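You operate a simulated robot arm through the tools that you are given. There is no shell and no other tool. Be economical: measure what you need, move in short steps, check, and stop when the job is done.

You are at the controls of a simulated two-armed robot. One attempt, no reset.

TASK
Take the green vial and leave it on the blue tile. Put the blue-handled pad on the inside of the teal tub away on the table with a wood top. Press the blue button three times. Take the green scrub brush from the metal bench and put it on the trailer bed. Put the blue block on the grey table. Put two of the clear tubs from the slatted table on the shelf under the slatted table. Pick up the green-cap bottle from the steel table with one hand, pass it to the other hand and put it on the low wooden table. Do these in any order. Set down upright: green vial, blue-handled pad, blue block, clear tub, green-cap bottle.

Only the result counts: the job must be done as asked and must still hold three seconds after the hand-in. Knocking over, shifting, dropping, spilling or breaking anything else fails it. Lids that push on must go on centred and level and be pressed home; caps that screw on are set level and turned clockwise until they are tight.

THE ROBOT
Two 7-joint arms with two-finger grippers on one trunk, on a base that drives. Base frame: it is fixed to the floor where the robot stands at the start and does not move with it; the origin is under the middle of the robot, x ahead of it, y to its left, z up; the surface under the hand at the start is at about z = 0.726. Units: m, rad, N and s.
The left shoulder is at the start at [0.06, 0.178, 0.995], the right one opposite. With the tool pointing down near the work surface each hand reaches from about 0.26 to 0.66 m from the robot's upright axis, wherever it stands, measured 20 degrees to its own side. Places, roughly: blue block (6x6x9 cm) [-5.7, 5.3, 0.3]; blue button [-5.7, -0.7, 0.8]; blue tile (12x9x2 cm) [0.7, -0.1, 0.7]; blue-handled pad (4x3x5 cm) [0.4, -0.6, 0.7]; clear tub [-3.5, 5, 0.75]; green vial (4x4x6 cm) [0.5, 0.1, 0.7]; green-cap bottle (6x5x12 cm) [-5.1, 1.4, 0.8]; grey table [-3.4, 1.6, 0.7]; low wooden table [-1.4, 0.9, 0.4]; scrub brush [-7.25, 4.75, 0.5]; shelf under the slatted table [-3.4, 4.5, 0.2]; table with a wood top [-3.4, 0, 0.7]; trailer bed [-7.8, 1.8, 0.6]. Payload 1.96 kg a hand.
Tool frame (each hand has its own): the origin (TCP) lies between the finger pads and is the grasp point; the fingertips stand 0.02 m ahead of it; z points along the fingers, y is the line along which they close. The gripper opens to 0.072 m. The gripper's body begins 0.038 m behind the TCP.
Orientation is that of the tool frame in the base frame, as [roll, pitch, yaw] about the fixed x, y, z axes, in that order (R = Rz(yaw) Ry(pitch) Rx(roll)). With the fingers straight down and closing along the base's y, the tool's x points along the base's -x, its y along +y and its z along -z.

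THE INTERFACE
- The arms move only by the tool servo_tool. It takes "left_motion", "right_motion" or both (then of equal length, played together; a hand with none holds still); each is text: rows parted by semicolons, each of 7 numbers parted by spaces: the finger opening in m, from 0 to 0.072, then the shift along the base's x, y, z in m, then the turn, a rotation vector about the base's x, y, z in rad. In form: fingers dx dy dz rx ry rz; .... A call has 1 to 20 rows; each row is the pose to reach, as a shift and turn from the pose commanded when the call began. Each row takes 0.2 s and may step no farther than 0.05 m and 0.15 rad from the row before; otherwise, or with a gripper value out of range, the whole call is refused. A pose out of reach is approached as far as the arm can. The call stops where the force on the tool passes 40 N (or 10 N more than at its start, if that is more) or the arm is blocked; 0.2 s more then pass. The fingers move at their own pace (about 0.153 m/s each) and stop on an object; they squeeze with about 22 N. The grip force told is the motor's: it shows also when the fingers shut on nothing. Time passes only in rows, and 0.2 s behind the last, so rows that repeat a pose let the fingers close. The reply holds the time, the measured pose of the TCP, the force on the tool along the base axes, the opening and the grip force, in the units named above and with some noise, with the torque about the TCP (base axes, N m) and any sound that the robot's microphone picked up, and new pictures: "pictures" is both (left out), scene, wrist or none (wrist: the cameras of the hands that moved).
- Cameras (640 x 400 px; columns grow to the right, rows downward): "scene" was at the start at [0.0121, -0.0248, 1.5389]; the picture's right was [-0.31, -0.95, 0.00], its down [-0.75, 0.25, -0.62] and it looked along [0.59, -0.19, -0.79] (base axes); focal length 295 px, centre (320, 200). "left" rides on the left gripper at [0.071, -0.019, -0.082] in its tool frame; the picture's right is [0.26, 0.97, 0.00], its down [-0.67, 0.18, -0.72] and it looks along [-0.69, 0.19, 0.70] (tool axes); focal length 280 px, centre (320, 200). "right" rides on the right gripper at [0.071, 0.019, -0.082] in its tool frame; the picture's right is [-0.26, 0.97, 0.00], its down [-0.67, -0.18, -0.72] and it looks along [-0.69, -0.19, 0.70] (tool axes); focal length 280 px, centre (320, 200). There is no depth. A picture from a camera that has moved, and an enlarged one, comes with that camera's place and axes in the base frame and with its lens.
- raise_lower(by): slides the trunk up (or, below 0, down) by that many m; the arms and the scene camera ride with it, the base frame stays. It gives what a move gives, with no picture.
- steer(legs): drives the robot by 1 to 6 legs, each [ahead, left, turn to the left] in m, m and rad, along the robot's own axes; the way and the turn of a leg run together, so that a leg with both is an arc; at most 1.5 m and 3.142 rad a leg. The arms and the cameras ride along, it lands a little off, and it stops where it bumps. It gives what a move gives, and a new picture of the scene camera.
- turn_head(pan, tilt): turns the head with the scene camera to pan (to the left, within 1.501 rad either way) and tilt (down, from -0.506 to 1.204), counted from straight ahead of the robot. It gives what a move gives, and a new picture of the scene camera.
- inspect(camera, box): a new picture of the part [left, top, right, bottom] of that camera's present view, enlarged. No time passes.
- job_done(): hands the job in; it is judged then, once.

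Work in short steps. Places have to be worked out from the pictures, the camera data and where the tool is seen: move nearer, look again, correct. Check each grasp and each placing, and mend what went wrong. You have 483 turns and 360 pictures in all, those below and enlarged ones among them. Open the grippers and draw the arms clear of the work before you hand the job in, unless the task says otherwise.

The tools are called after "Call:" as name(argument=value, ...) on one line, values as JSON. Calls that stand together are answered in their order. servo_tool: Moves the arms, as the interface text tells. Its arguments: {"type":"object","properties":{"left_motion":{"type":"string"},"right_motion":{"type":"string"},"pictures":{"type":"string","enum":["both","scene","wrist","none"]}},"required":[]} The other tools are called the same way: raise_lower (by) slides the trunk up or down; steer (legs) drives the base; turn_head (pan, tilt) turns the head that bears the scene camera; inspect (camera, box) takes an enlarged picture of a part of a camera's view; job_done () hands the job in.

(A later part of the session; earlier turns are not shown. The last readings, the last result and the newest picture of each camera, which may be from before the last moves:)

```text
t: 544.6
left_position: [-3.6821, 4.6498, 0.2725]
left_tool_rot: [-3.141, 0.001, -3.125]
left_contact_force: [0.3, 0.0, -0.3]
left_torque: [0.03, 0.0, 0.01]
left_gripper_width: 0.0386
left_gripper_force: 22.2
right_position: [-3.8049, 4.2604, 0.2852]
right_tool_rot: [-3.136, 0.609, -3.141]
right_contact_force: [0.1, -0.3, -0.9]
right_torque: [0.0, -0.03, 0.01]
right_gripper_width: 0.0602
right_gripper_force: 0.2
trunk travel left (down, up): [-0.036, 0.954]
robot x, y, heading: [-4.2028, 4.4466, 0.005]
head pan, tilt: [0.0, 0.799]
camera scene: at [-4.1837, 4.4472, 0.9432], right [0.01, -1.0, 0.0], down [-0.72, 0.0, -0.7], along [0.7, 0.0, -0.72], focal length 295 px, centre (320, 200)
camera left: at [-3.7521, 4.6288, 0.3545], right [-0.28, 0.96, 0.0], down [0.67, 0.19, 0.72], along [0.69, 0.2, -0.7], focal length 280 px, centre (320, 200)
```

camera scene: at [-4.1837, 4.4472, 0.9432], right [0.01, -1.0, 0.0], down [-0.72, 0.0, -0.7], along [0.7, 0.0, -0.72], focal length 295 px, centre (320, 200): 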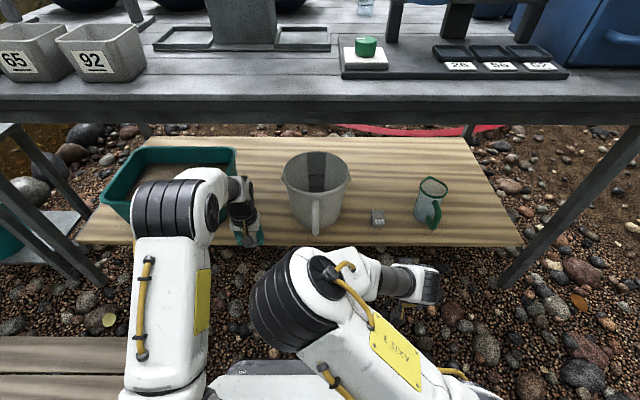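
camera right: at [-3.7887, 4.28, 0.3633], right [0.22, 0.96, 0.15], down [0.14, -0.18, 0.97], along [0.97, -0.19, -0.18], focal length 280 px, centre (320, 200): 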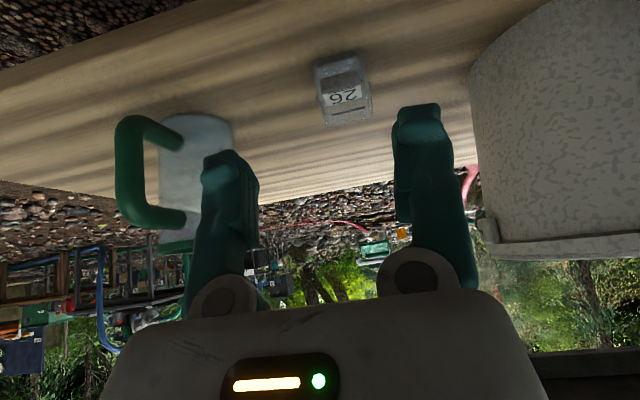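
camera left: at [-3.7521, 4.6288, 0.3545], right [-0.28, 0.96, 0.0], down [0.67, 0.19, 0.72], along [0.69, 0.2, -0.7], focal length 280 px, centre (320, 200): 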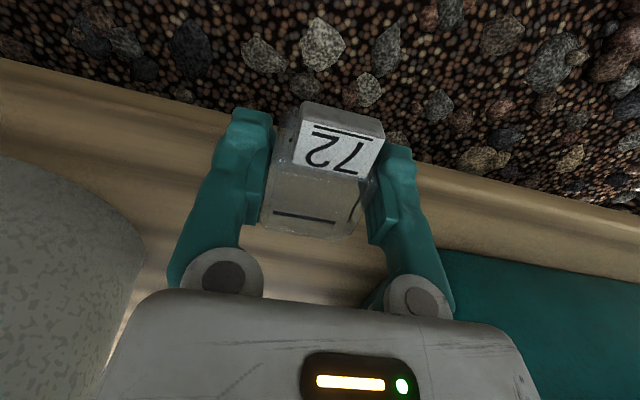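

The elbow is clear now. Advance 7.5 cm over the shelf.

Call:
servo_tool(left_motion="0 0.03 -0.002 0 0 0 0; 0 0.06 -0.004 0 0 0 0; 0 0.078 -0.005 0 0 0 0; 0 0.078 -0.005 0 0 0 0")

```text
t: 545.6
left_position: [-3.6334, 4.6457, 0.2743]
left_tool_rot: [3.139, 0.002, -3.125]
left_contact_force: [-0.1, 0.0, -0.2]
left_torque: [-0.03, -0.02, -0.03]
left_gripper_width: 0.0383
left_gripper_force: 21.9
left hand out of reach, approached as far as the arm can: row 2, 3, 4
right_position: [-3.8048, 4.2614, 0.2852]
right_tool_rot: [-3.137, 0.609, 3.14]
right_contact_force: [-0.4, -0.3, -0.5]
right_torque: [0.0, -0.01, 0.03]
right_gripper_width: 0.0602
right_gripper_force: 0.1
trunk travel left (down, up): [-0.036, 0.954]
robot x, y, heading: [-4.2038, 4.4474, 0.0]
head pan, tilt: [0.0, 0.799]
camera scene: at [-4.1837, 4.4472, 0.9432], right [0.01, -1.0, 0.0], down [-0.72, 0.0, -0.7], along [0.7, 0.0, -0.72], focal length 295 px, centre (320, 200)
camera left: at [-3.7025, 4.6258, 0.3549], right [-0.28, 0.96, 0.0], down [0.67, 0.19, 0.72], along [0.69, 0.2, -0.7], focal length 280 px, centre (320, 200)
```

scene: 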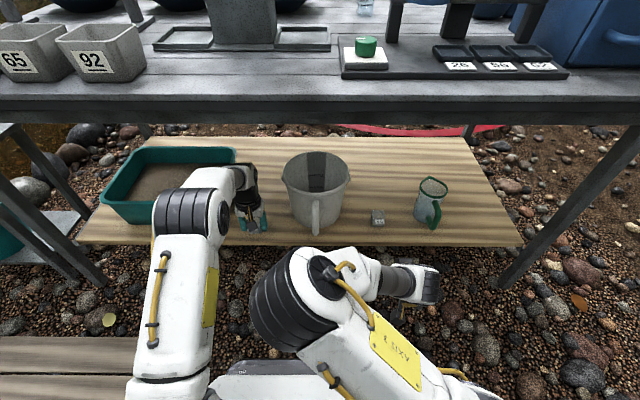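
left: 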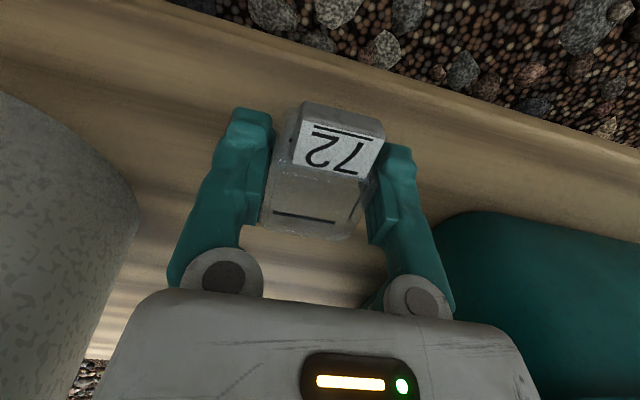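

Arm at full stretch; a small 0.04 m base move brings the tub fully over the shelf.

Call:
steer(legs=[[0.04, 0, 0]])

Call:
servo_tool(left_motion="0 0 0 -0.015 0 0 0; 0 0 0 -0.025 0 0 0; 0 0 0 -0.029 0 0 0; 0 0 0 -0.029 0 0 0", pictures="wrist")

```text
t: 546.5
left_position: [-3.5926, 4.6458, 0.2753]
left_tool_rot: [-3.14, 0.001, -3.124]
left_contact_force: [-0.1, 0.3, -0.5]
left_torque: [0.05, -0.01, 0.03]
left_gripper_width: 0.0385
left_gripper_force: 21.7
right_position: [-3.7647, 4.2608, 0.2859]
right_tool_rot: [-3.138, 0.609, 3.141]
right_contact_force: [0.0, 0.2, 0.3]
right_torque: [0.01, 0.0, -0.02]
right_gripper_width: 0.06
right_gripper_force: 0.0
trunk travel left (down, up): [-0.036, 0.954]
robot x, y, heading: [-4.1656, 4.4478, 0.008]
head pan, tilt: [0.0, 0.799]
camera scene: at [-4.1435, 4.4474, 0.9432], right [0.01, -1.0, 0.0], down [-0.72, 0.0, -0.7], along [0.7, 0.0, -0.72], focal length 295 px, centre (320, 200)
```

scene: 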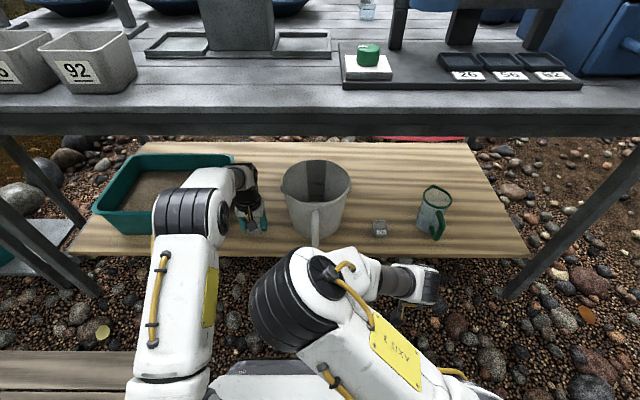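

```text
t: 547.5
left_position: [-3.5908, 4.646, 0.2471]
left_tool_rot: [3.139, 0.005, -3.127]
left_contact_force: [3.2, 0.8, 16.1]
left_torque: [0.0, -0.05, -0.02]
left_gripper_width: 0.0385
left_gripper_force: 21.8
right_position: [-3.7647, 4.2605, 0.2862]
right_tool_rot: [-3.137, 0.611, 3.141]
right_contact_force: [-0.5, -0.4, -1.2]
right_torque: [-0.03, -0.03, 0.0]
right_gripper_width: 0.0602
right_gripper_force: 0.0
trunk travel left (down, up): [-0.036, 0.954]
robot x, y, heading: [-4.1659, 4.4476, 0.005]
head pan, tilt: [0.0, 0.799]
camera left: at [-3.6622, 4.6257, 0.3276], right [-0.28, 0.96, 0.0], down [0.67, 0.19, 0.72], along [0.69, 0.2, -0.69], focal length 280 px, centre (320, 200)
```

left: 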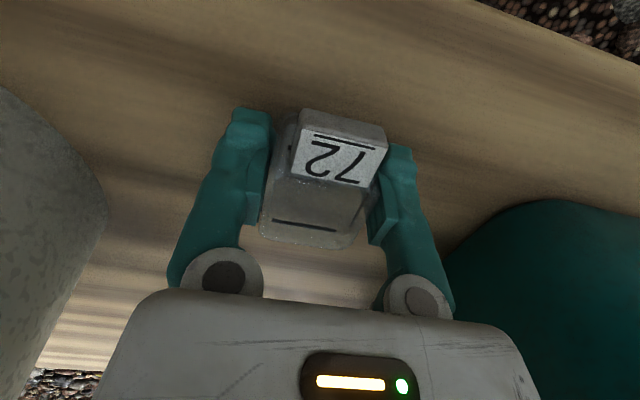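

Contact at 16 N. Ease up, open, rise and withdraw.

Call:
servo_tool(left_motion="0 0 0 0.002 0 0 0; 0.045 0 0 0.002 0 0 0; 0.056 0 0 0.002 0 0 0; 0.056 0 0 0.003 0 0 0; 0.056 0 0 0.03 0 0 0; 0.056 0 0 0.06 0 0 0; 0.056 -0.03 0 0.07 0 0 0; 0.056 -0.07 0 0.07 0 0 0; 0.056 -0.11 0 0.07 0 0 0; 0.056 -0.15 0 0.07 0 0 0")

```text
t: 549.7
left_position: [-3.7426, 4.6465, 0.3149]
left_tool_rot: [3.14, 0.001, -3.127]
left_contact_force: [0.3, 0.0, -0.4]
left_torque: [0.02, 0.0, -0.02]
left_gripper_width: 0.0562
left_gripper_force: 0.1
left hand out of reach, approached as far as the arm can: row 6
right_position: [-3.7656, 4.262, 0.2868]
right_tool_rot: [-3.136, 0.61, 3.14]
right_contact_force: [-0.6, 0.4, 0.6]
right_torque: [0.02, 0.03, 0.02]
right_gripper_width: 0.06
right_gripper_force: 0.1
trunk travel left (down, up): [-0.036, 0.954]
robot x, y, heading: [-4.1582, 4.4445, 0.005]
head pan, tilt: [0.0, 0.799]
camera scene: at [-4.1433, 4.4474, 0.9432], right [0.01, -1.0, 0.0], down [-0.72, 0.0, -0.7], along [0.7, 0.0, -0.72], focal length 295 px, centre (320, 200)
camera left: at [-3.813, 4.6264, 0.396], right [-0.28, 0.96, 0.0], down [0.67, 0.19, 0.72], along [0.69, 0.2, -0.7], focal length 280 px, centre (320, 200)
```

scene: 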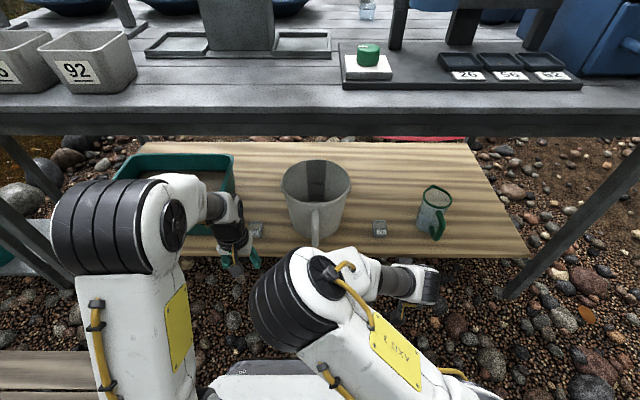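
left: 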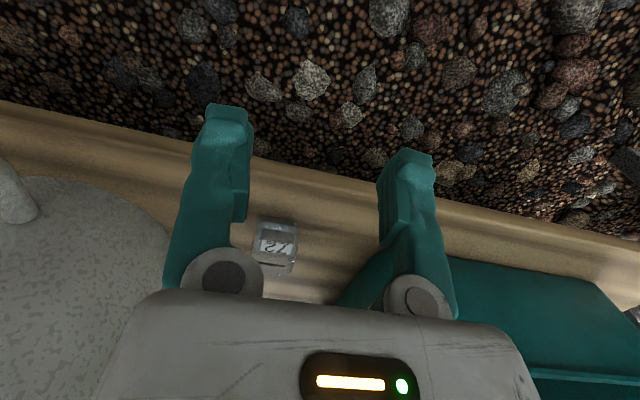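

Both clear tubs are upright on the shelf. Back out, raise the trunk and go for the bottle.

Call:
steer(legs=[[-0.35, 0, 0]])

Call:
raise_lower(by=0.4)

Call:
raise_lower(by=0.2)

Call:
inspect(camera="scene", box=[100, 150, 500, 330])

```text
t: 552.0
left_position: [-4.0933, 4.6429, 0.3154]
left_tool_rot: [3.141, 0.002, -3.129]
left_contact_force: [0.1, 1.2, 0.2]
left_torque: [0.0, 0.01, 0.03]
left_gripper_width: 0.056
left_gripper_force: 0.1
right_position: [-4.1159, 4.2582, 0.2854]
right_tool_rot: [-3.135, 0.608, 3.14]
right_contact_force: [-0.8, -0.4, 0.6]
right_torque: [-0.02, 0.0, 0.0]
right_gripper_width: 0.0599
right_gripper_force: 0.0
trunk travel left (down, up): [-0.036, 0.954]
robot x, y, heading: [-4.5193, 4.4453, 0.007]
head pan, tilt: [0.0, 0.799]
camera scene: at [-4.4942, 4.446, 0.9432], right [0.0, -1.0, 0.0], down [-0.72, 0.0, -0.7], along [0.7, 0.0, -0.72], focal length 295 px, centre (320, 200)
```

scene: 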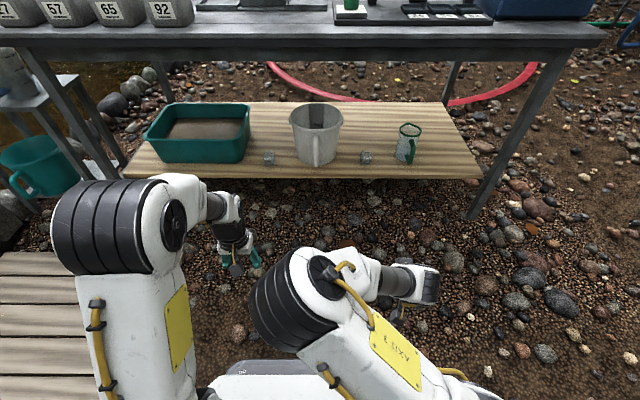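

```text
t: 555.8
left_position: [-4.0928, 4.643, 0.7158]
left_tool_rot: [3.141, 0.001, -3.129]
left_contact_force: [-0.8, 0.2, 0.6]
left_torque: [-0.03, 0.01, 0.0]
left_gripper_width: 0.0561
left_gripper_force: 0.0
right_position: [-4.1146, 4.2583, 0.6853]
right_tool_rot: [-3.137, 0.608, 3.138]
right_contact_force: [0.8, -0.2, 0.2]
right_torque: [0.02, 0.01, 0.03]
right_gripper_width: 0.0602
right_gripper_force: 0.0
trunk travel left (down, up): [-0.436, 0.554]
robot x, y, heading: [-4.5158, 4.4485, 0.003]
head pan, tilt: [0.0, 0.799]
```

```text
t: 558.0
left_position: [-4.0935, 4.644, 0.9161]
left_tool_rot: [-3.141, 0.002, -3.129]
left_contact_force: [0.5, 0.3, -0.3]
left_torque: [0.03, 0.02, 0.05]
left_gripper_width: 0.056
left_gripper_force: 0.1
right_position: [-4.1162, 4.258, 0.8861]
right_tool_rot: [-3.138, 0.608, 3.138]
right_contact_force: [-0.1, -0.1, 0.8]
right_torque: [0.01, 0.03, -0.01]
right_gripper_width: 0.0599
right_gripper_force: 0.0
trunk travel left (down, up): [-0.636, 0.354]
robot x, y, heading: [-4.5166, 4.449, 0.002]
head pan, tilt: [0.0, 0.799]
```

```text
1.60 times, centred on (300, 240) of scene
camera zoom: at [-4.494, 4.446, 1.5432], right [0.0, -1.0, 0.0], down [-0.72, 0.0, -0.7], along [0.7, 0.0, -0.72], focal length 472 px, centre (352, 136)
```

zoom: 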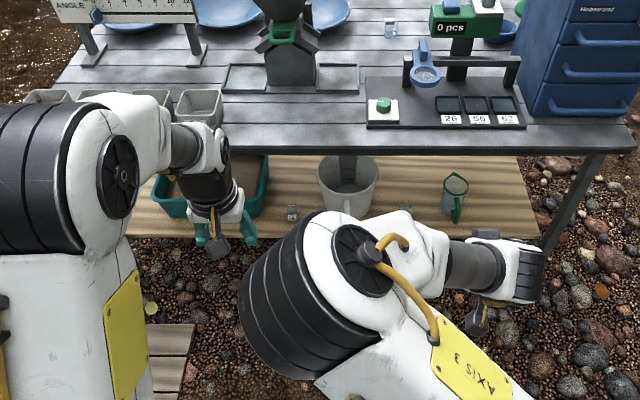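

Drive: strafe south, turn west, back off a little, strafe to y about 1.5.

Call:
steer(legs=[[0, -1.4, 0], [0.25, 0, 0], [0, 0, 3.135], [0, 1.4, 0]])

Call:
turn_head(pan=0.0, tilt=0.7)

```text
t: 580.3
left_position: [-4.722, 1.4605, 0.9148]
left_tool_rot: [3.141, 0.001, -0.007]
left_contact_force: [1.0, -0.2, 0.6]
left_torque: [0.02, 0.0, -0.02]
left_gripper_width: 0.0559
left_gripper_force: 0.1
right_position: [-4.6917, 1.8465, 0.8867]
right_tool_rot: [-3.136, 0.609, -0.021]
right_contact_force: [-0.7, 0.4, -0.8]
right_torque: [-0.02, 0.01, 0.04]
right_gripper_width: 0.0599
right_gripper_force: 0.1
trunk travel left (down, up): [-0.636, 0.354]
robot x, y, heading: [-4.2972, 1.6537, 3.122]
head pan, tilt: [0.0, 0.799]
camera scene: at [-4.3167, 1.6496, 1.5432], right [0.01, 1.0, 0.0], down [0.72, -0.01, -0.7], along [-0.7, 0.01, -0.72], focal length 295 px, centre (320, 200)
```

scene: 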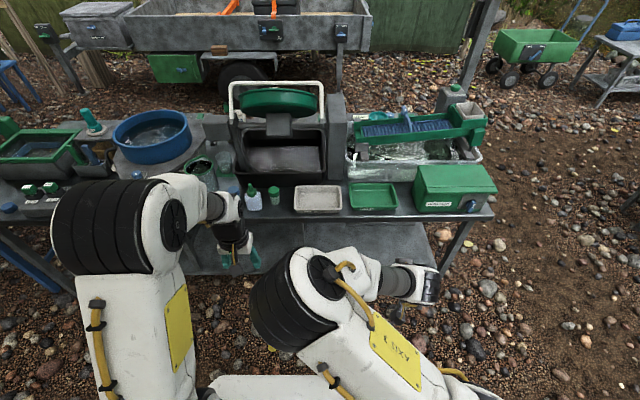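

```text
t: 580.9
left_position: [-4.7223, 1.4623, 0.9153]
left_tool_rot: [3.14, 0.001, -0.004]
left_contact_force: [0.3, 0.1, 0.7]
left_torque: [0.03, -0.05, -0.02]
left_gripper_width: 0.056
left_gripper_force: 0.0
right_position: [-4.6933, 1.8476, 0.8855]
right_tool_rot: [-3.137, 0.608, -0.023]
right_contact_force: [-0.2, -0.4, -0.6]
right_torque: [-0.02, 0.0, 0.0]
right_gripper_width: 0.0602
right_gripper_force: 0.1
trunk travel left (down, up): [-0.636, 0.354]
robot x, y, heading: [-4.299, 1.6529, 3.126]
head pan, tilt: [0.0, 0.7]
camera scene: at [-4.3209, 1.6499, 1.5514], right [0.01, 1.0, 0.0], down [0.64, -0.01, -0.76], along [-0.76, 0.01, -0.64], focal length 295 px, centre (320, 200)
```

scene: 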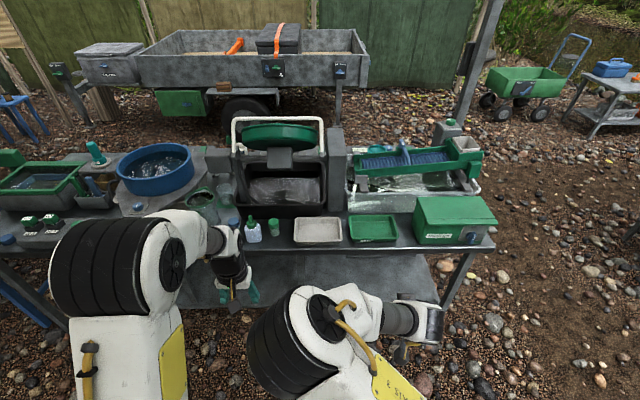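

Zoom on the bottle.

Call:
inspect(camera="scene", box=[215, 190, 305, 250])

```text
6.67 times, centred on (260, 220) of scene
camera zoom: at [-4.3209, 1.6499, 1.5514], right [0.01, 1.0, 0.0], down [0.64, -0.01, -0.76], along [-0.76, 0.01, -0.64], focal length 1965 px, centre (720, 67)
```

zoom: 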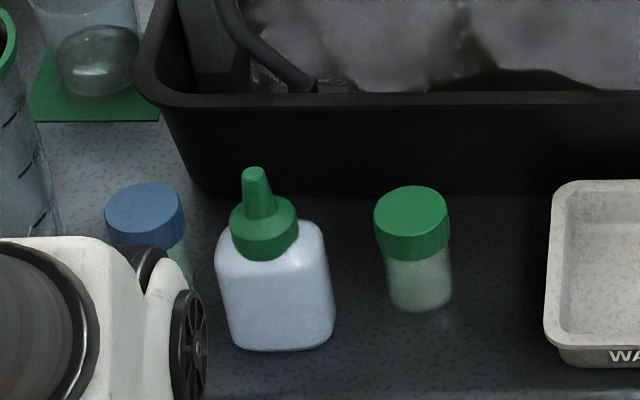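

The dropper bottle with the green cap stands at about (-5.066, 1.416), with vials each side. I'll position the base so the right hand can grip its body at a forward tilt; first tuck the left hand.

Call:
servo_tool(left_motion="0.056 0.02 -0.02 0.02 0 0 0; 0.056 0.04 -0.04 0.03 0 0 0; 0.056 0.05 -0.06 0.03 0 0 0; 0.056 0.05 -0.06 0.03 0 0 0", right_motion="0.066 0.02 0 0.01 0 0.0 0; 0.066 0.03 0 0.02 0 0.0 0; 0.066 0.03 0 0.02 0 0.0 0; 0.066 0.03 0 0.02 0 0 0", pictures="none")

Call:
steer(legs=[[0, 0.42, 0.018], [0.22, 0, 0]])

```text
t: 581.9
left_position: [-4.673, 1.4024, 0.9464]
left_tool_rot: [3.137, 0.001, -0.005]
left_contact_force: [-0.3, 0.2, 0.5]
left_torque: [0.0, 0.0, -0.02]
left_gripper_width: 0.0561
left_gripper_force: 0.0
right_position: [-4.6958, 1.8491, 0.9006]
right_tool_rot: [-3.136, 0.61, -0.022]
right_contact_force: [0.0, 0.5, 0.5]
right_torque: [-0.02, 0.0, 0.01]
right_gripper_width: 0.0661
right_gripper_force: 0.0
right hand out of reach, approached as far as the arm can: row 1, 2, 3, 4
trunk travel left (down, up): [-0.636, 0.354]
robot x, y, heading: [-4.2955, 1.651, 3.126]
head pan, tilt: [0.0, 0.7]
```

```text
t: 585.8
left_position: [-4.8933, 0.972, 0.9448]
left_tool_rot: [-3.142, 0.002, 0.014]
left_contact_force: [0.0, 0.6, -1.0]
left_torque: [-0.03, 0.01, -0.02]
left_gripper_width: 0.0562
left_gripper_force: 0.0
right_position: [-4.9212, 1.4206, 0.9001]
right_tool_rot: [-3.137, 0.608, -0.005]
right_contact_force: [0.8, 0.4, -0.9]
right_torque: [-0.01, 0.01, -0.02]
right_gripper_width: 0.0661
right_gripper_force: 0.0
trunk travel left (down, up): [-0.636, 0.354]
robot x, y, heading: [-4.5187, 1.2298, -3.136]
head pan, tilt: [0.0, 0.7]
camera scene: at [-4.5455, 1.2274, 1.5514], right [0.0, 1.0, 0.0], down [0.64, 0.0, -0.76], along [-0.76, 0.0, -0.64], focal length 295 px, centre (320, 200)
```

scene: 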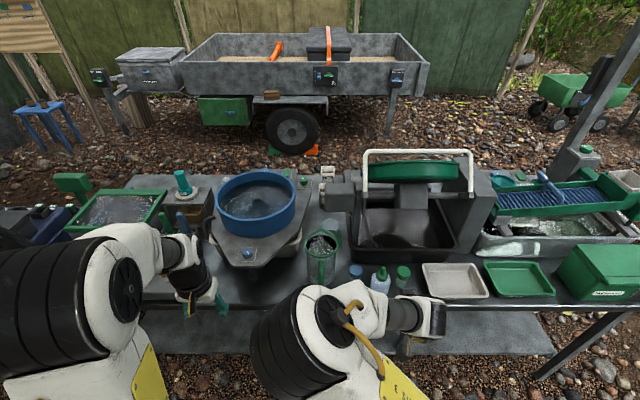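

Tilt the right hand to about 0.9 and lower for a wrist view of the bottle.

Call:
servo_tool(right_motion="0.066 0.0 -0.002 -0.02 0 0.1 0; 0.066 0.0 -0.003 -0.04 0 0.2 0; 0.066 0.0 -0.004 -0.06 0 0.3 0; 0.066 0.0 -0.004 -0.07 0 0.3 0")

```text
t: 586.8
left_position: [-4.8918, 0.9714, 0.9454]
left_tool_rot: [-3.141, 0.0, 0.014]
left_contact_force: [-0.5, -0.5, -0.6]
left_torque: [0.03, 0.03, 0.02]
left_gripper_width: 0.0561
left_gripper_force: 0.0
right_position: [-4.944, 1.4371, 0.8797]
right_tool_rot: [-3.141, 0.904, -0.004]
right_contact_force: [0.1, 0.4, 0.4]
right_torque: [0.03, -0.01, 0.0]
right_gripper_width: 0.0658
right_gripper_force: 0.1
right hand out of reach, approached as far as the arm can: row 1, 2, 3, 4
trunk travel left (down, up): [-0.636, 0.354]
robot x, y, heading: [-4.5185, 1.226, -3.137]
head pan, tilt: [0.0, 0.7]
camera scene: at [-4.5444, 1.2254, 1.5514], right [0.0, 1.0, 0.0], down [0.64, 0.0, -0.77], along [-0.77, 0.0, -0.64], focal length 295 px, centre (320, 200)
camera right: at [-4.8345, 1.4166, 0.875], right [-0.17, -0.96, 0.2], down [0.14, 0.18, 0.97], along [-0.98, 0.19, 0.11], focal length 280 px, centre (320, 200)
```

scene: 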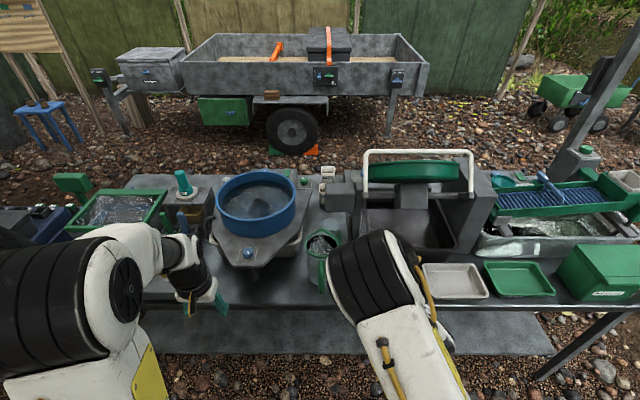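
right: 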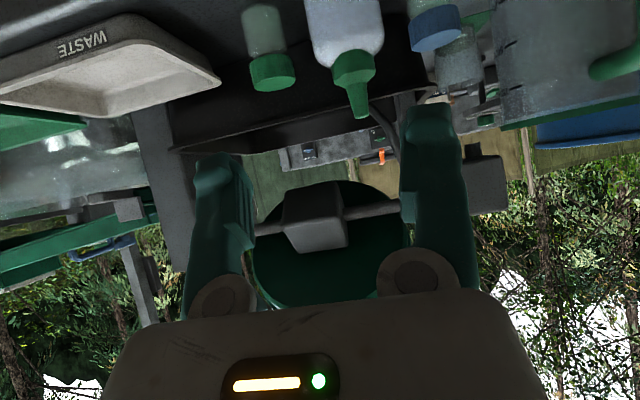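

The bottle tip is at z about 0.84, so its base is near 0.72. I'll shift onto the approach axis at (-4.95, 1.416, 0.855) and check alignment.

Call:
servo_tool(right_motion="0.066 -0.01 -0.01 -0.01 0 0 0; 0.066 -0.02 -0.021 -0.025 0 0 0; 0.066 -0.03 -0.021 -0.035 0 0 0; 0.066 -0.03 -0.021 -0.035 0 0 0", pictures="wrist")

```text
t: 587.8
left_position: [-4.8918, 0.9727, 0.9463]
left_tool_rot: [-3.141, 0.002, 0.015]
left_contact_force: [0.0, -0.1, -1.1]
left_torque: [0.0, -0.01, 0.01]
left_gripper_width: 0.056
left_gripper_force: 0.1
right_position: [-4.985, 1.42, 0.861]
right_tool_rot: [-3.141, 0.901, -0.006]
right_contact_force: [1.0, 0.0, 0.3]
right_torque: [-0.05, 0.0, 0.0]
right_gripper_width: 0.066
right_gripper_force: 0.1
right hand out of reach, approached as far as the arm can: row 1, 2, 3, 4
trunk travel left (down, up): [-0.636, 0.354]
robot x, y, heading: [-4.5241, 1.2241, -3.142]
head pan, tilt: [0.0, 0.7]
camera right: at [-4.8756, 1.3984, 0.8557], right [-0.17, -0.96, 0.2], down [0.14, 0.18, 0.97], along [-0.98, 0.19, 0.11], focal length 280 px, centre (320, 200)
```

right: 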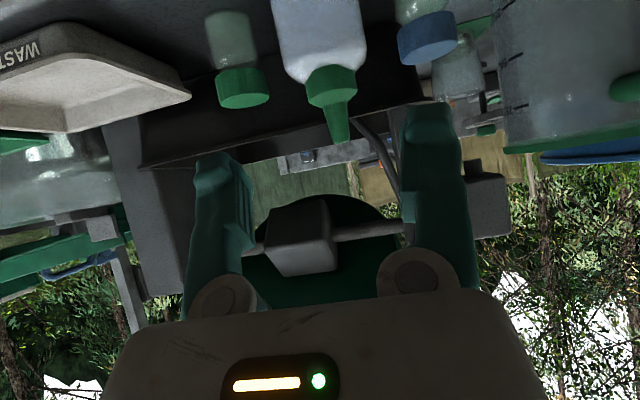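

Aligned in y. Lower the trunk 0.09 m to bring the hand to body height, then advance.

Call:
raise_lower(by=-0.09)

Call:
servo_tool(right_motion="0.066 -0.02 -0.005 -0.004 0 0 0; 0.066 -0.04 -0.006 -0.008 0 0 0; 0.066 -0.04 -0.006 -0.008 0 0 0", pictures="wrist")

```text
t: 589.1
left_position: [-4.8926, 0.973, 0.8568]
left_tool_rot: [-3.141, 0.003, 0.014]
left_contact_force: [-0.7, 0.2, -1.4]
left_torque: [-0.01, 0.0, 0.04]
left_gripper_width: 0.0556
left_gripper_force: 0.0
right_position: [-4.9843, 1.419, 0.771]
right_tool_rot: [-3.14, 0.902, -0.006]
right_contact_force: [-0.5, 1.0, 0.4]
right_torque: [0.0, 0.0, 0.04]
right_gripper_width: 0.0661
right_gripper_force: 0.0
trunk travel left (down, up): [-0.546, 0.444]
robot x, y, heading: [-4.5195, 1.2305, -3.143]
head pan, tilt: [0.0, 0.7]
```

```text
t: 589.9
left_position: [-4.8921, 0.9743, 0.8565]
left_tool_rot: [-3.142, 0.003, 0.014]
left_contact_force: [-1.0, 0.3, -0.5]
left_torque: [0.02, 0.02, -0.01]
left_gripper_width: 0.0561
left_gripper_force: 0.1
right_position: [-5.0243, 1.4121, 0.7608]
right_tool_rot: [-3.14, 0.899, -0.002]
right_contact_force: [-0.4, -0.1, -0.1]
right_torque: [0.0, -0.02, -0.02]
right_gripper_width: 0.0658
right_gripper_force: 0.0
trunk travel left (down, up): [-0.546, 0.444]
robot x, y, heading: [-4.5213, 1.2251, -3.135]
head pan, tilt: [0.0, 0.7]
camera right: at [-4.9155, 1.3927, 0.757], right [-0.17, -0.96, 0.2], down [0.14, 0.18, 0.97], along [-0.98, 0.19, 0.11], focal length 280 px, centre (320, 200)
```

right: 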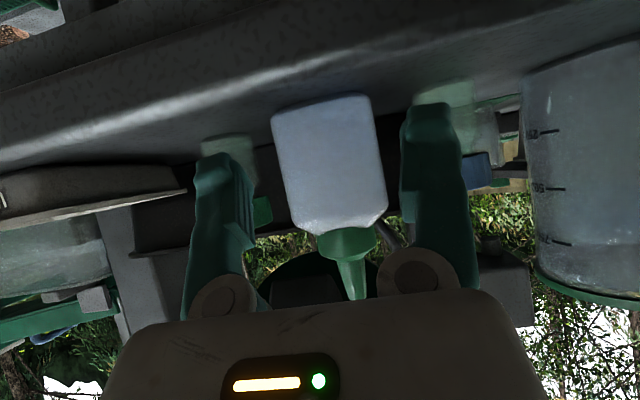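

Centred between the fingers. Advance 3.8 cm and close.

Call:
servo_tool(right_motion="0.066 -0.02 0 0 0 0 0; 0.066 -0.038 0 0 0 0 0; 0.066 -0.038 0 0 0 0 0; 0 -0.038 0 0 0 0 0; 0 -0.038 0 0 0 0 0; 0 -0.038 0 0 0 0 0", pictures="wrist")

```text
t: 591.3
left_position: [-4.8925, 0.9729, 0.8552]
left_tool_rot: [3.141, 0.002, 0.016]
left_contact_force: [1.0, -0.1, 0.3]
left_torque: [-0.01, -0.02, -0.02]
left_gripper_width: 0.0561
left_gripper_force: 0.0
right_position: [-5.0633, 1.4133, 0.7609]
right_tool_rot: [-3.14, 0.901, -0.005]
right_contact_force: [-1.0, -0.3, 2.2]
right_torque: [-0.03, 0.1, -0.07]
right_gripper_width: 0.0552
right_gripper_force: 22.2
trunk travel left (down, up): [-0.546, 0.444]
robot x, y, heading: [-4.5203, 1.2294, -3.14]
head pan, tilt: [0.0, 0.7]
camera right: at [-4.9536, 1.3925, 0.7574], right [-0.17, -0.96, 0.2], down [0.14, 0.18, 0.97], along [-0.98, 0.19, 0.11], focal length 280 px, centre (320, 200)
```

right: 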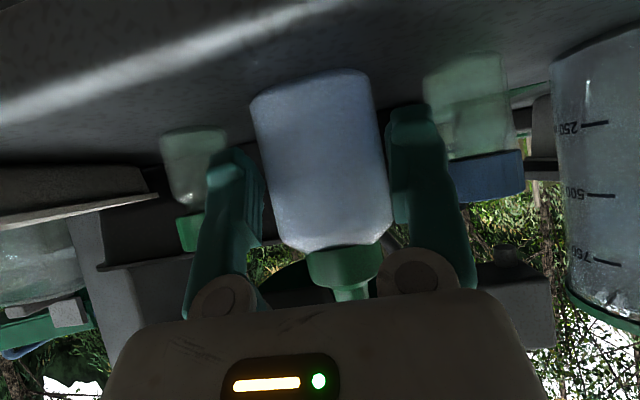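

Gripped at 0.055 m, 22 N. Lift with the trunk, then back away from the table.

Call:
raise_lower(by=0.17)

Call:
steer(legs=[[-0.25, 0, 0]])

```text
t: 593.2
left_position: [-4.8928, 0.9723, 1.0258]
left_tool_rot: [-3.142, 0.001, 0.013]
left_contact_force: [0.0, -0.2, -0.2]
left_torque: [0.01, -0.01, -0.02]
left_gripper_width: 0.0561
left_gripper_force: 0.0
right_position: [-5.0626, 1.4125, 0.9307]
right_tool_rot: [-3.139, 0.898, -0.004]
right_contact_force: [-0.7, -0.2, -0.5]
right_torque: [-0.01, 0.0, 0.0]
right_gripper_width: 0.0549
right_gripper_force: 21.6
trunk travel left (down, up): [-0.716, 0.274]
robot x, y, heading: [-4.5193, 1.2288, -3.138]
head pan, tilt: [0.0, 0.7]
```

```text
t: 595.0
left_position: [-4.6415, 0.9744, 1.0257]
left_tool_rot: [3.14, 0.0, 0.01]
left_contact_force: [0.2, -0.7, -0.3]
left_torque: [0.01, 0.0, -0.01]
left_gripper_width: 0.0562
left_gripper_force: 0.0
right_position: [-4.8107, 1.4146, 0.932]
right_tool_rot: [-3.141, 0.9, -0.007]
right_contact_force: [-0.1, 0.7, -1.0]
right_torque: [0.0, 0.01, 0.0]
right_gripper_width: 0.0546
right_gripper_force: 21.8
trunk travel left (down, up): [-0.716, 0.274]
robot x, y, heading: [-4.266, 1.2286, -3.137]
head pan, tilt: [0.0, 0.7]
camera scene: at [-4.2933, 1.228, 1.6314], right [0.0, 1.0, 0.0], down [0.64, 0.0, -0.76], along [-0.76, 0.0, -0.64], focal length 295 px, centre (320, 200)
```

scene: 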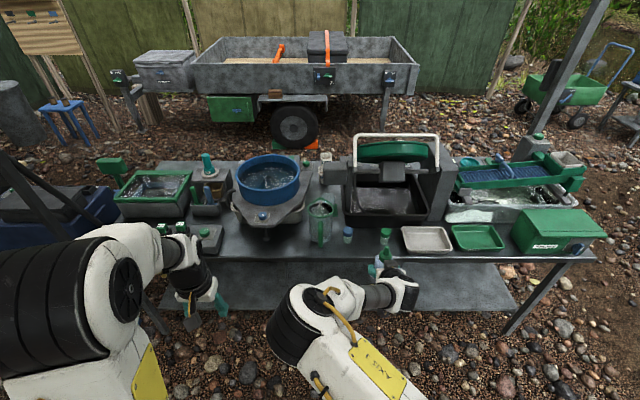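

The bottle is held upright. For the handover, I'll bring it to the robot's centreline with the right hand, and yaw the left hand 90° at a safe distance.

Call:
servo_tool(right_motion="0 0.005 -0.03 -0.005 0 0 0; 0 0.01 -0.06 -0.01 0 0 0; 0 0.015 -0.09 -0.015 0 0 0; 0 0.02 -0.12 -0.02 0 0 0; 0 0.02 -0.15 -0.02 0 0 0; 0 0.02 -0.15 -0.02 0 0 0; 0 0.02 -0.15 -0.02 0 0 0; 0 0.02 -0.15 -0.02 0 0 0; 0 0.02 -0.15 -0.02 0 0 0; 0 0.02 -0.15 -0.02 0 0 0; 0 0.02 -0.15 -0.02 0 0 0;  0 0.02 -0.15 -0.02 0 0 0", left_motion="0.056 0 0 0.01 0 0 0.13; 0.06 0 0 0.02 0 0 0.26; 0.066 0 0 0.03 0 0 0.39; 0.066 0 0 0.04 0 0 0.52; 0.066 0 0 0.05 0 0 0.65; 0.066 0 0 0.05 0 0 0.78; 0.066 0 0 0.05 0 0 0.91; 0.066 0 0 0.05 0 0 1.04; 0.066 0 0 0.05 0 0 1.17; 0.066 0 0 0.05 0 0 1.3; 0.066 0 0 0.05 0 0 1.43; 0.066 0 0 0.05 0 0 1.56")

```text
t: 597.8
left_position: [-4.6394, 0.9651, 1.0757]
left_tool_rot: [3.142, 0.002, 1.604]
left_contact_force: [5.0, -16.0, 0.1]
left_torque: [1.25, 0.41, 0.12]
left_gripper_width: 0.0662
left_gripper_force: 0.0
right_position: [-4.8009, 1.2874, 0.9141]
right_tool_rot: [3.126, 0.902, -0.078]
right_contact_force: [-16.3, -4.1, -4.2]
right_torque: [0.19, -0.39, -0.28]
right_gripper_width: 0.0545
right_gripper_force: 22.4
trunk travel left (down, up): [-0.716, 0.274]
robot x, y, heading: [-4.2702, 1.2299, -3.138]
head pan, tilt: [0.0, 0.7]
stopped in row 12 (right hand): the arm was blocked; the commanded pose is now the measured one
camera scene: at [-4.2935, 1.2276, 1.6314], right [0.0, 1.0, 0.0], down [0.64, 0.0, -0.76], along [-0.76, 0.0, -0.64], focal length 295 px, centre (320, 200)
camera right: at [-4.694, 1.2611, 0.9083], right [-0.22, -0.95, 0.22], down [0.16, 0.18, 0.97], along [-0.96, 0.25, 0.11], focal length 280 px, centre (320, 200)
camera left: at [-4.6603, 1.0347, 1.1566], right [0.96, 0.29, 0.0], down [0.2, -0.67, 0.72], along [0.21, -0.68, -0.7], focal length 280 px, centre (320, 200)
```

scene: 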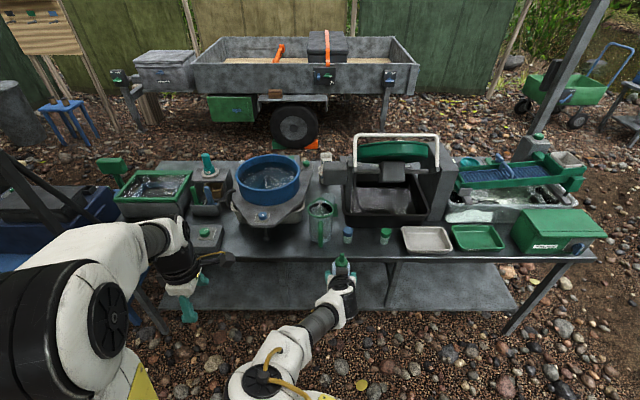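
right: 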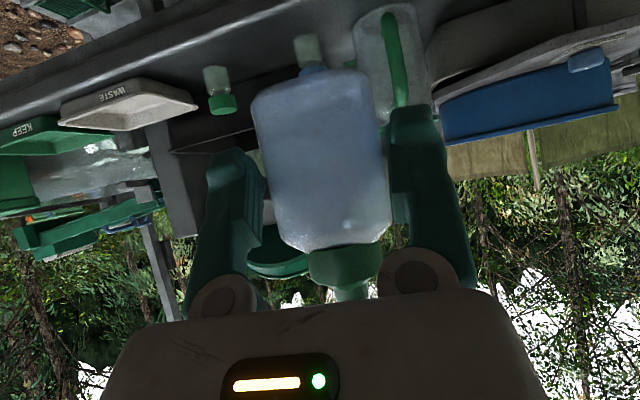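
left: 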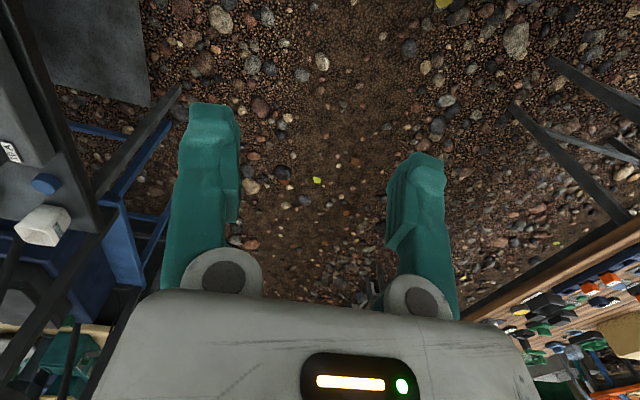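

The arms touched each other near the centre. I'll move the right hand back out a bit.

Call:
servo_tool(right_motion="0 -0.01 0.02 0.0 0 0 0.02; 0 -0.02 0.05 0.0 0 0 0.04; 0 -0.03 0.08 0 0 0 0.07; 0 -0.03 0.1 0 0 0 0.075; 0 -0.03 0.1 0 0 0 0.075")

```text
t: 599.0
left_position: [-4.6399, 0.9684, 1.0753]
left_tool_rot: [3.139, 0.003, 1.595]
left_contact_force: [0.0, -0.4, 0.0]
left_torque: [0.0, 0.02, 0.0]
left_gripper_width: 0.066
left_gripper_force: 0.2
right_position: [-4.8288, 1.3888, 0.9124]
right_tool_rot: [3.126, 0.9, 0.0]
right_contact_force: [-0.4, -0.4, 0.3]
right_torque: [-0.02, -0.02, 0.03]
right_gripper_width: 0.0543
right_gripper_force: 21.8
trunk travel left (down, up): [-0.716, 0.274]
robot x, y, heading: [-4.2728, 1.2294, -3.142]
head pan, tilt: [0.0, 0.7]
camera scene: at [-4.2934, 1.2276, 1.6315], right [0.0, 1.0, 0.0], down [0.64, 0.0, -0.76], along [-0.76, 0.0, -0.64], focal length 295 px, centre (320, 200)
camera right: at [-4.72, 1.3703, 0.9082], right [-0.15, -0.96, 0.21], down [0.14, 0.19, 0.97], along [-0.98, 0.18, 0.11], focal length 280 px, centre (320, 200)
```

scene: 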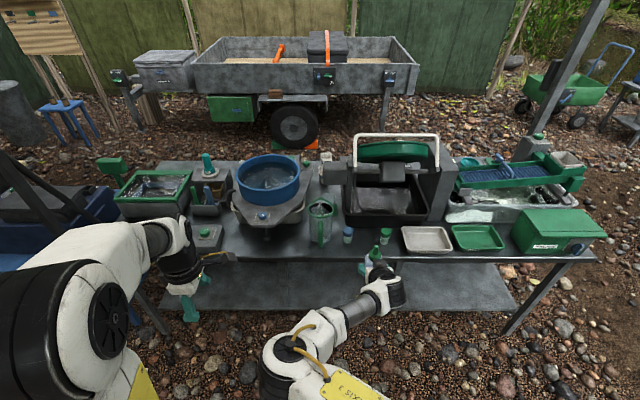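
right: 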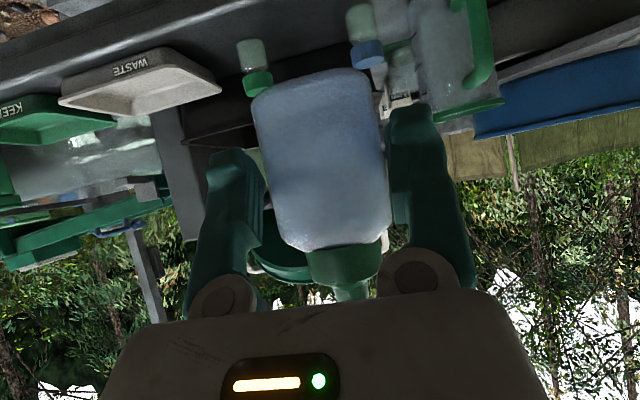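

Now bring the left hand across, high, towards a point above the bottle.

Call:
servo_tool(left_motion="0.066 -0.03 0.03 0.0 0 0 0; 0.066 -0.06 0.06 0.0 0 0 0; 0.066 -0.09 0.09 0 0 0 0; 0.066 -0.12 0.12 0 0 0 0; 0.066 -0.15 0.15 0 0 0 0; 0.066 -0.175 0.19 0 0 0 0; 0.066 -0.185 0.23 0 0 0 0; 0.066 -0.185 0.27 0 0 0 0; 0.066 -0.185 0.31 0 0 0 0; 0.066 -0.185 0.31 0 0 0 0")

```text
t: 601.2
left_position: [-4.754, 1.2113, 1.0742]
left_tool_rot: [-3.078, -0.026, 1.579]
left_contact_force: [-0.1, 0.5, 0.1]
left_torque: [0.02, 0.02, -0.01]
left_gripper_width: 0.0658
left_gripper_force: 0.0
left hand out of reach, approached as far as the arm can: row 4, 5, 6, 7, 8, 9, 10
right_position: [-4.8282, 1.3882, 0.9132]
right_tool_rot: [3.127, 0.902, 0.0]
right_contact_force: [0.5, 0.7, -0.2]
right_torque: [0.01, -0.01, 0.01]
right_gripper_width: 0.0542
right_gripper_force: 21.9
trunk travel left (down, up): [-0.716, 0.274]
robot x, y, heading: [-4.2696, 1.2314, -3.14]
head pan, tilt: [0.0, 0.7]
camera scene: at [-4.292, 1.2272, 1.6315], right [0.0, 1.0, 0.0], down [0.64, 0.0, -0.77], along [-0.77, 0.0, -0.64], focal length 295 px, centre (320, 200)
camera left: at [-4.767, 1.2802, 1.1582], right [0.96, 0.27, -0.06], down [0.24, -0.69, 0.68], along [0.15, -0.67, -0.73], focal length 280 px, centre (320, 200)
```

scene: 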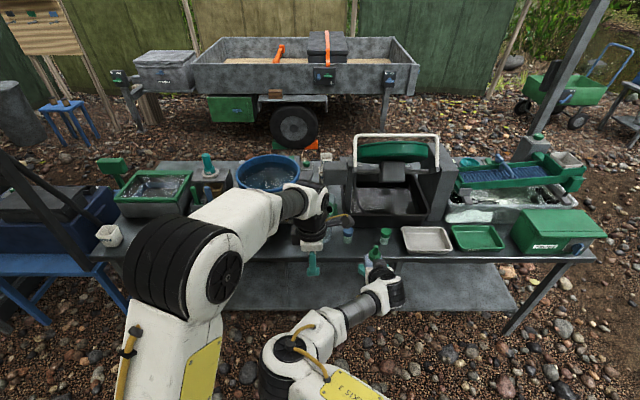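
left: 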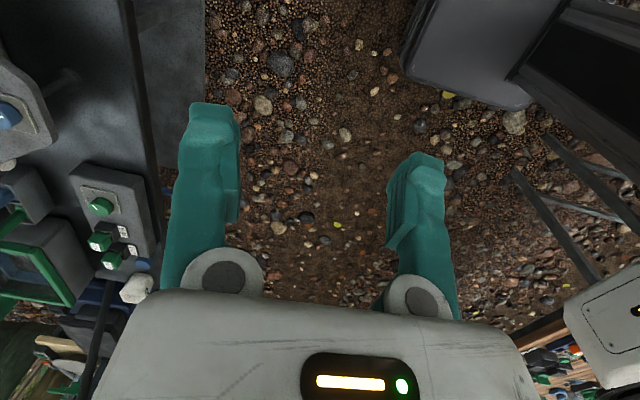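

The left hand can't reach that far at this height. I'll lower and draw in the bottle by 7 cm and 3 cm.

Call:
servo_tool(right_motion="0 0.01 0 -0.03 0 0 0; 0 0.02 0 -0.06 0 0 0; 0 0.03 0.0 -0.08 0 0 0; 0 0.03 0 -0.08 0 0 0", left_motion="0.066 0 0 0 0.03 0.013 0; 0.066 0 0 0 -0.03 0.02 0; 0.066 0 0 0 -0.063 0.026 0; 0.066 0 0 0 -0.063 0.026 0", pictures="none")

```text
t: 602.3
left_position: [-4.7519, 1.2125, 1.0744]
left_tool_rot: [-3.052, 0.037, 1.579]
left_contact_force: [0.7, 0.0, 0.4]
left_torque: [0.01, -0.01, -0.01]
left_gripper_width: 0.066
left_gripper_force: 0.1
right_position: [-4.839, 1.3566, 0.9146]
right_tool_rot: [2.659, 0.876, -0.546]
right_contact_force: [0.9, -0.4, -0.8]
right_torque: [0.0, -0.04, 0.02]
right_gripper_width: 0.0544
right_gripper_force: 22.0
right hand out of reach, approached as far as the arm can: row 1, 2, 3, 4
trunk travel left (down, up): [-0.716, 0.274]
robot x, y, heading: [-4.266, 1.2295, -3.142]
head pan, tilt: [0.0, 0.7]
stopped in row 4 (right hand): the arm was blocked; the commanded pose is now the measured one
```

The right wrist rolled while seeking a pose out of reach. I'll move the left hand away and restore the right hand's upright grip orientation further out.

Call:
servo_tool(left_motion="0.066 0.03 -0.04 0 -0.04 -0.01 0; 0.066 0.05 -0.08 0 -0.08 -0.03 0; 0.066 0.07 -0.12 0 -0.09 -0.037 0; 0.066 0.08 -0.16 0 -0.09 -0.037 0; 0.066 0.08 -0.16 0 -0.09 -0.037 0; 0.066 0.08 -0.16 0 -0.09 -0.037 0", right_motion="0 -0.01 0.01 0 0.08 -0.015 0.03; 0 -0.02 0.02 0 0.16 -0.03 0.06; 0 -0.03 0.035 0 0.24 -0.05 0.09; 0 -0.03 0.05 0 0.327 -0.067 0.125; 0 -0.03 0.05 0 0.327 -0.067 0.125; 0 -0.03 0.05 0 0.327 -0.067 0.125")

```text
t: 603.7
left_position: [-4.6723, 1.052, 1.0742]
left_tool_rot: [-3.089, 0.126, 1.577]
left_contact_force: [0.0, -0.1, 0.0]
left_torque: [0.02, -0.03, 0.02]
left_gripper_width: 0.0659
left_gripper_force: 0.1
right_position: [-4.8687, 1.4056, 0.9154]
right_tool_rot: [-3.091, 0.9, 0.0]
right_contact_force: [0.0, 0.3, -0.6]
right_torque: [0.02, -0.04, 0.0]
right_gripper_width: 0.0547
right_gripper_force: 22.5
trunk travel left (down, up): [-0.716, 0.274]
robot x, y, heading: [-4.2676, 1.2305, -3.14]
head pan, tilt: [0.0, 0.7]
camera scene: at [-4.2932, 1.2277, 1.6315], right [0.0, 1.0, 0.0], down [0.64, 0.0, -0.76], along [-0.76, 0.0, -0.64], focal length 295 px, centre (320, 200)
camera right: at [-4.761, 1.382, 0.9098], right [-0.2, -0.96, 0.17], down [0.15, 0.15, 0.98], along [-0.97, 0.22, 0.11], focal length 280 px, centre (320, 200)
camera left: at [-4.687, 1.1331, 1.1461], right [0.96, 0.26, -0.08], down [0.22, -0.58, 0.78], along [0.15, -0.77, -0.61], focal length 280 px, centre (320, 200)
```

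scene: 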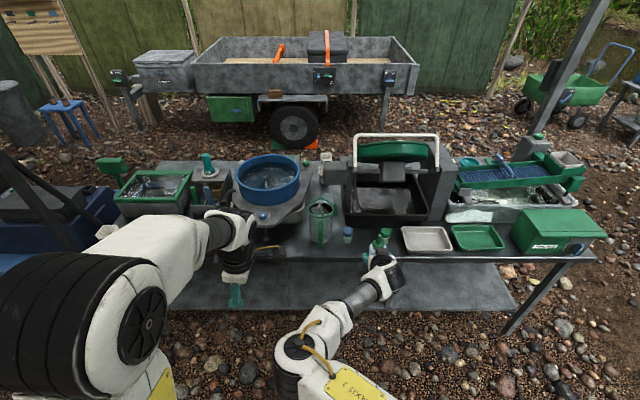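
right: 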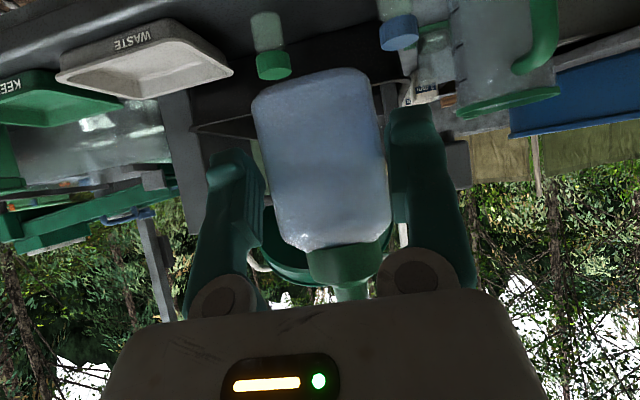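
left: 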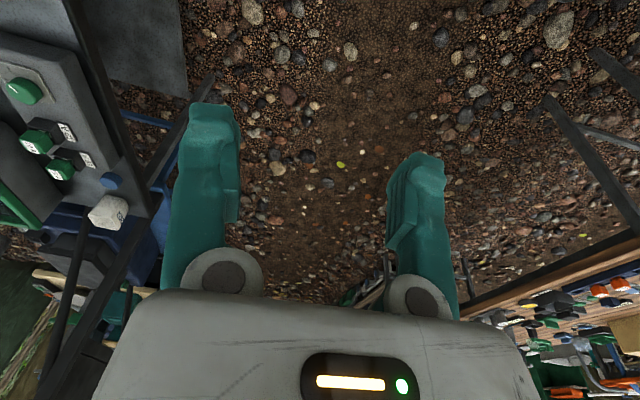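

The bottle is upright again. New plan: the left hand will point sideways (towards +y) and take the cap collar from the left side. I'll lean the left hand first, away from the bottle.

Call:
servo_tool(left_motion="0.05 -0.01 0.0 -0.01 0.138 -0.004 0; 0.05 -0.02 0.0 -0.02 0.276 -0.008 0; 0.05 -0.03 0.0 -0.03 0.414 -0.012 0; 0.05 -0.04 0.01 -0.04 0.552 -0.016 0; 0.05 -0.05 0.02 -0.05 0.69 -0.02 0; 0.05 -0.06 0.03 -0.06 0.828 -0.024 0; 0.05 -0.07 0.04 -0.07 0.966 -0.028 0; 0.05 -0.08 0.05 -0.07 1.104 -0.032 0; 0.05 -0.09 0.06 -0.07 1.242 -0.036 0; 0.05 -0.1 0.07 -0.07 1.376 -0.04 0; 0.05 -0.1 0.07 -0.07 1.376 -0.04 0")

```text
t: 606.1
left_position: [-4.7677, 1.1169, 1.005]
left_tool_rot: [3.11, -1.183, 1.631]
left_contact_force: [-0.4, 0.8, -0.8]
left_torque: [0.0, -0.01, 0.0]
left_gripper_width: 0.05
left_gripper_force: 0.1
left hand out of reach, approached as far as the arm can: row 10, 11
right_position: [-4.8694, 1.4064, 0.9149]
right_tool_rot: [-3.093, 0.898, -0.004]
right_contact_force: [0.4, 0.1, -0.2]
right_torque: [0.03, -0.01, 0.01]
right_gripper_width: 0.054
right_gripper_force: 21.4
trunk travel left (down, up): [-0.716, 0.274]
robot x, y, heading: [-4.269, 1.231, -3.137]
head pan, tilt: [0.0, 0.7]
camera scene: at [-4.2935, 1.2284, 1.6315], right [0.0, 1.0, 0.0], down [0.64, 0.0, -0.76], along [-0.76, 0.0, -0.64], focal length 295 px, centre (320, 200)
camera left: at [-4.7849, 1.0684, 1.1002], right [0.96, 0.13, 0.25], down [0.22, -0.91, -0.35], along [0.19, 0.39, -0.9], focal length 280 px, centre (320, 200)
```

scene: 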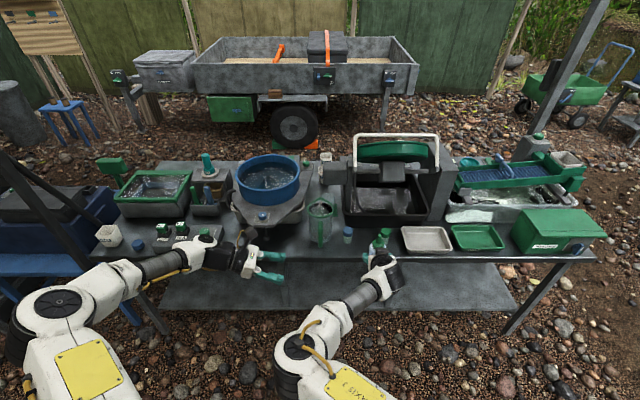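
left: 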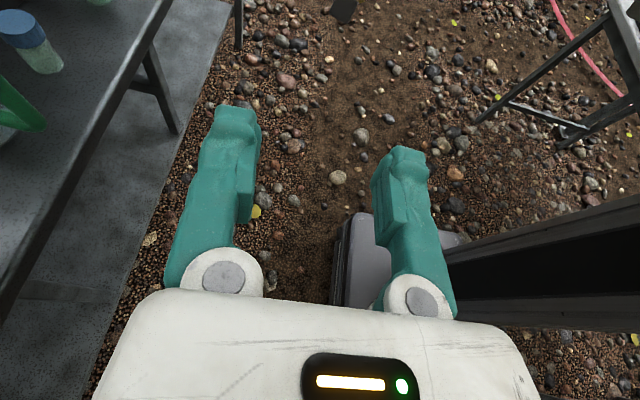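

Good posture. Approach the cap: move the left hand to about 10 cm short of it.

Call:
servo_tool(left_motion="0.05 -0.03 0.03 0 0 0 0; 0.05 -0.06 0.06 0 0 0 0; 0.05 -0.08 0.1 0 0 0 0; 0.05 -0.1 0.14 -0.005 0 0 0; 0.05 -0.1 0.155 -0.01 0 0 0; 0.05 -0.1 0.155 -0.01 0 0 0")

```text
t: 607.5
left_position: [-4.8681, 1.2723, 0.9938]
left_tool_rot: [3.11, -1.179, 1.631]
left_contact_force: [-0.6, 0.4, 0.3]
left_torque: [0.0, 0.0, 0.03]
left_gripper_width: 0.05
left_gripper_force: 0.1
right_position: [-4.8697, 1.4064, 0.9155]
right_tool_rot: [-3.091, 0.899, -0.002]
right_contact_force: [0.0, -0.8, 0.0]
right_torque: [0.02, 0.01, 0.03]
right_gripper_width: 0.054
right_gripper_force: 22.3
trunk travel left (down, up): [-0.716, 0.274]
robot x, y, heading: [-4.2698, 1.2284, -3.138]
head pan, tilt: [0.0, 0.7]
camera scene: at [-4.2938, 1.2283, 1.6314], right [0.0, 1.0, 0.0], down [0.64, 0.0, -0.76], along [-0.76, 0.0, -0.64], focal length 295 px, centre (320, 200)
camera left: at [-4.8854, 1.2237, 1.0893], right [0.96, 0.13, 0.25], down [0.22, -0.91, -0.35], along [0.19, 0.39, -0.9], focal length 280 px, centre (320, 200)
```

scene: 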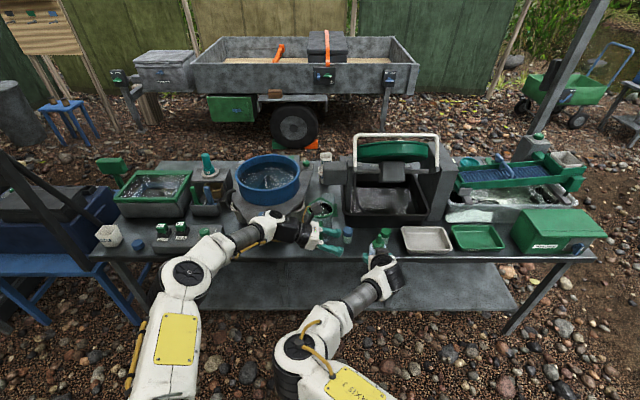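
left: 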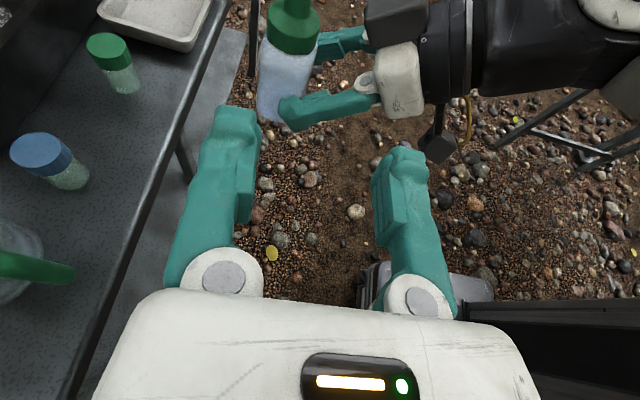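

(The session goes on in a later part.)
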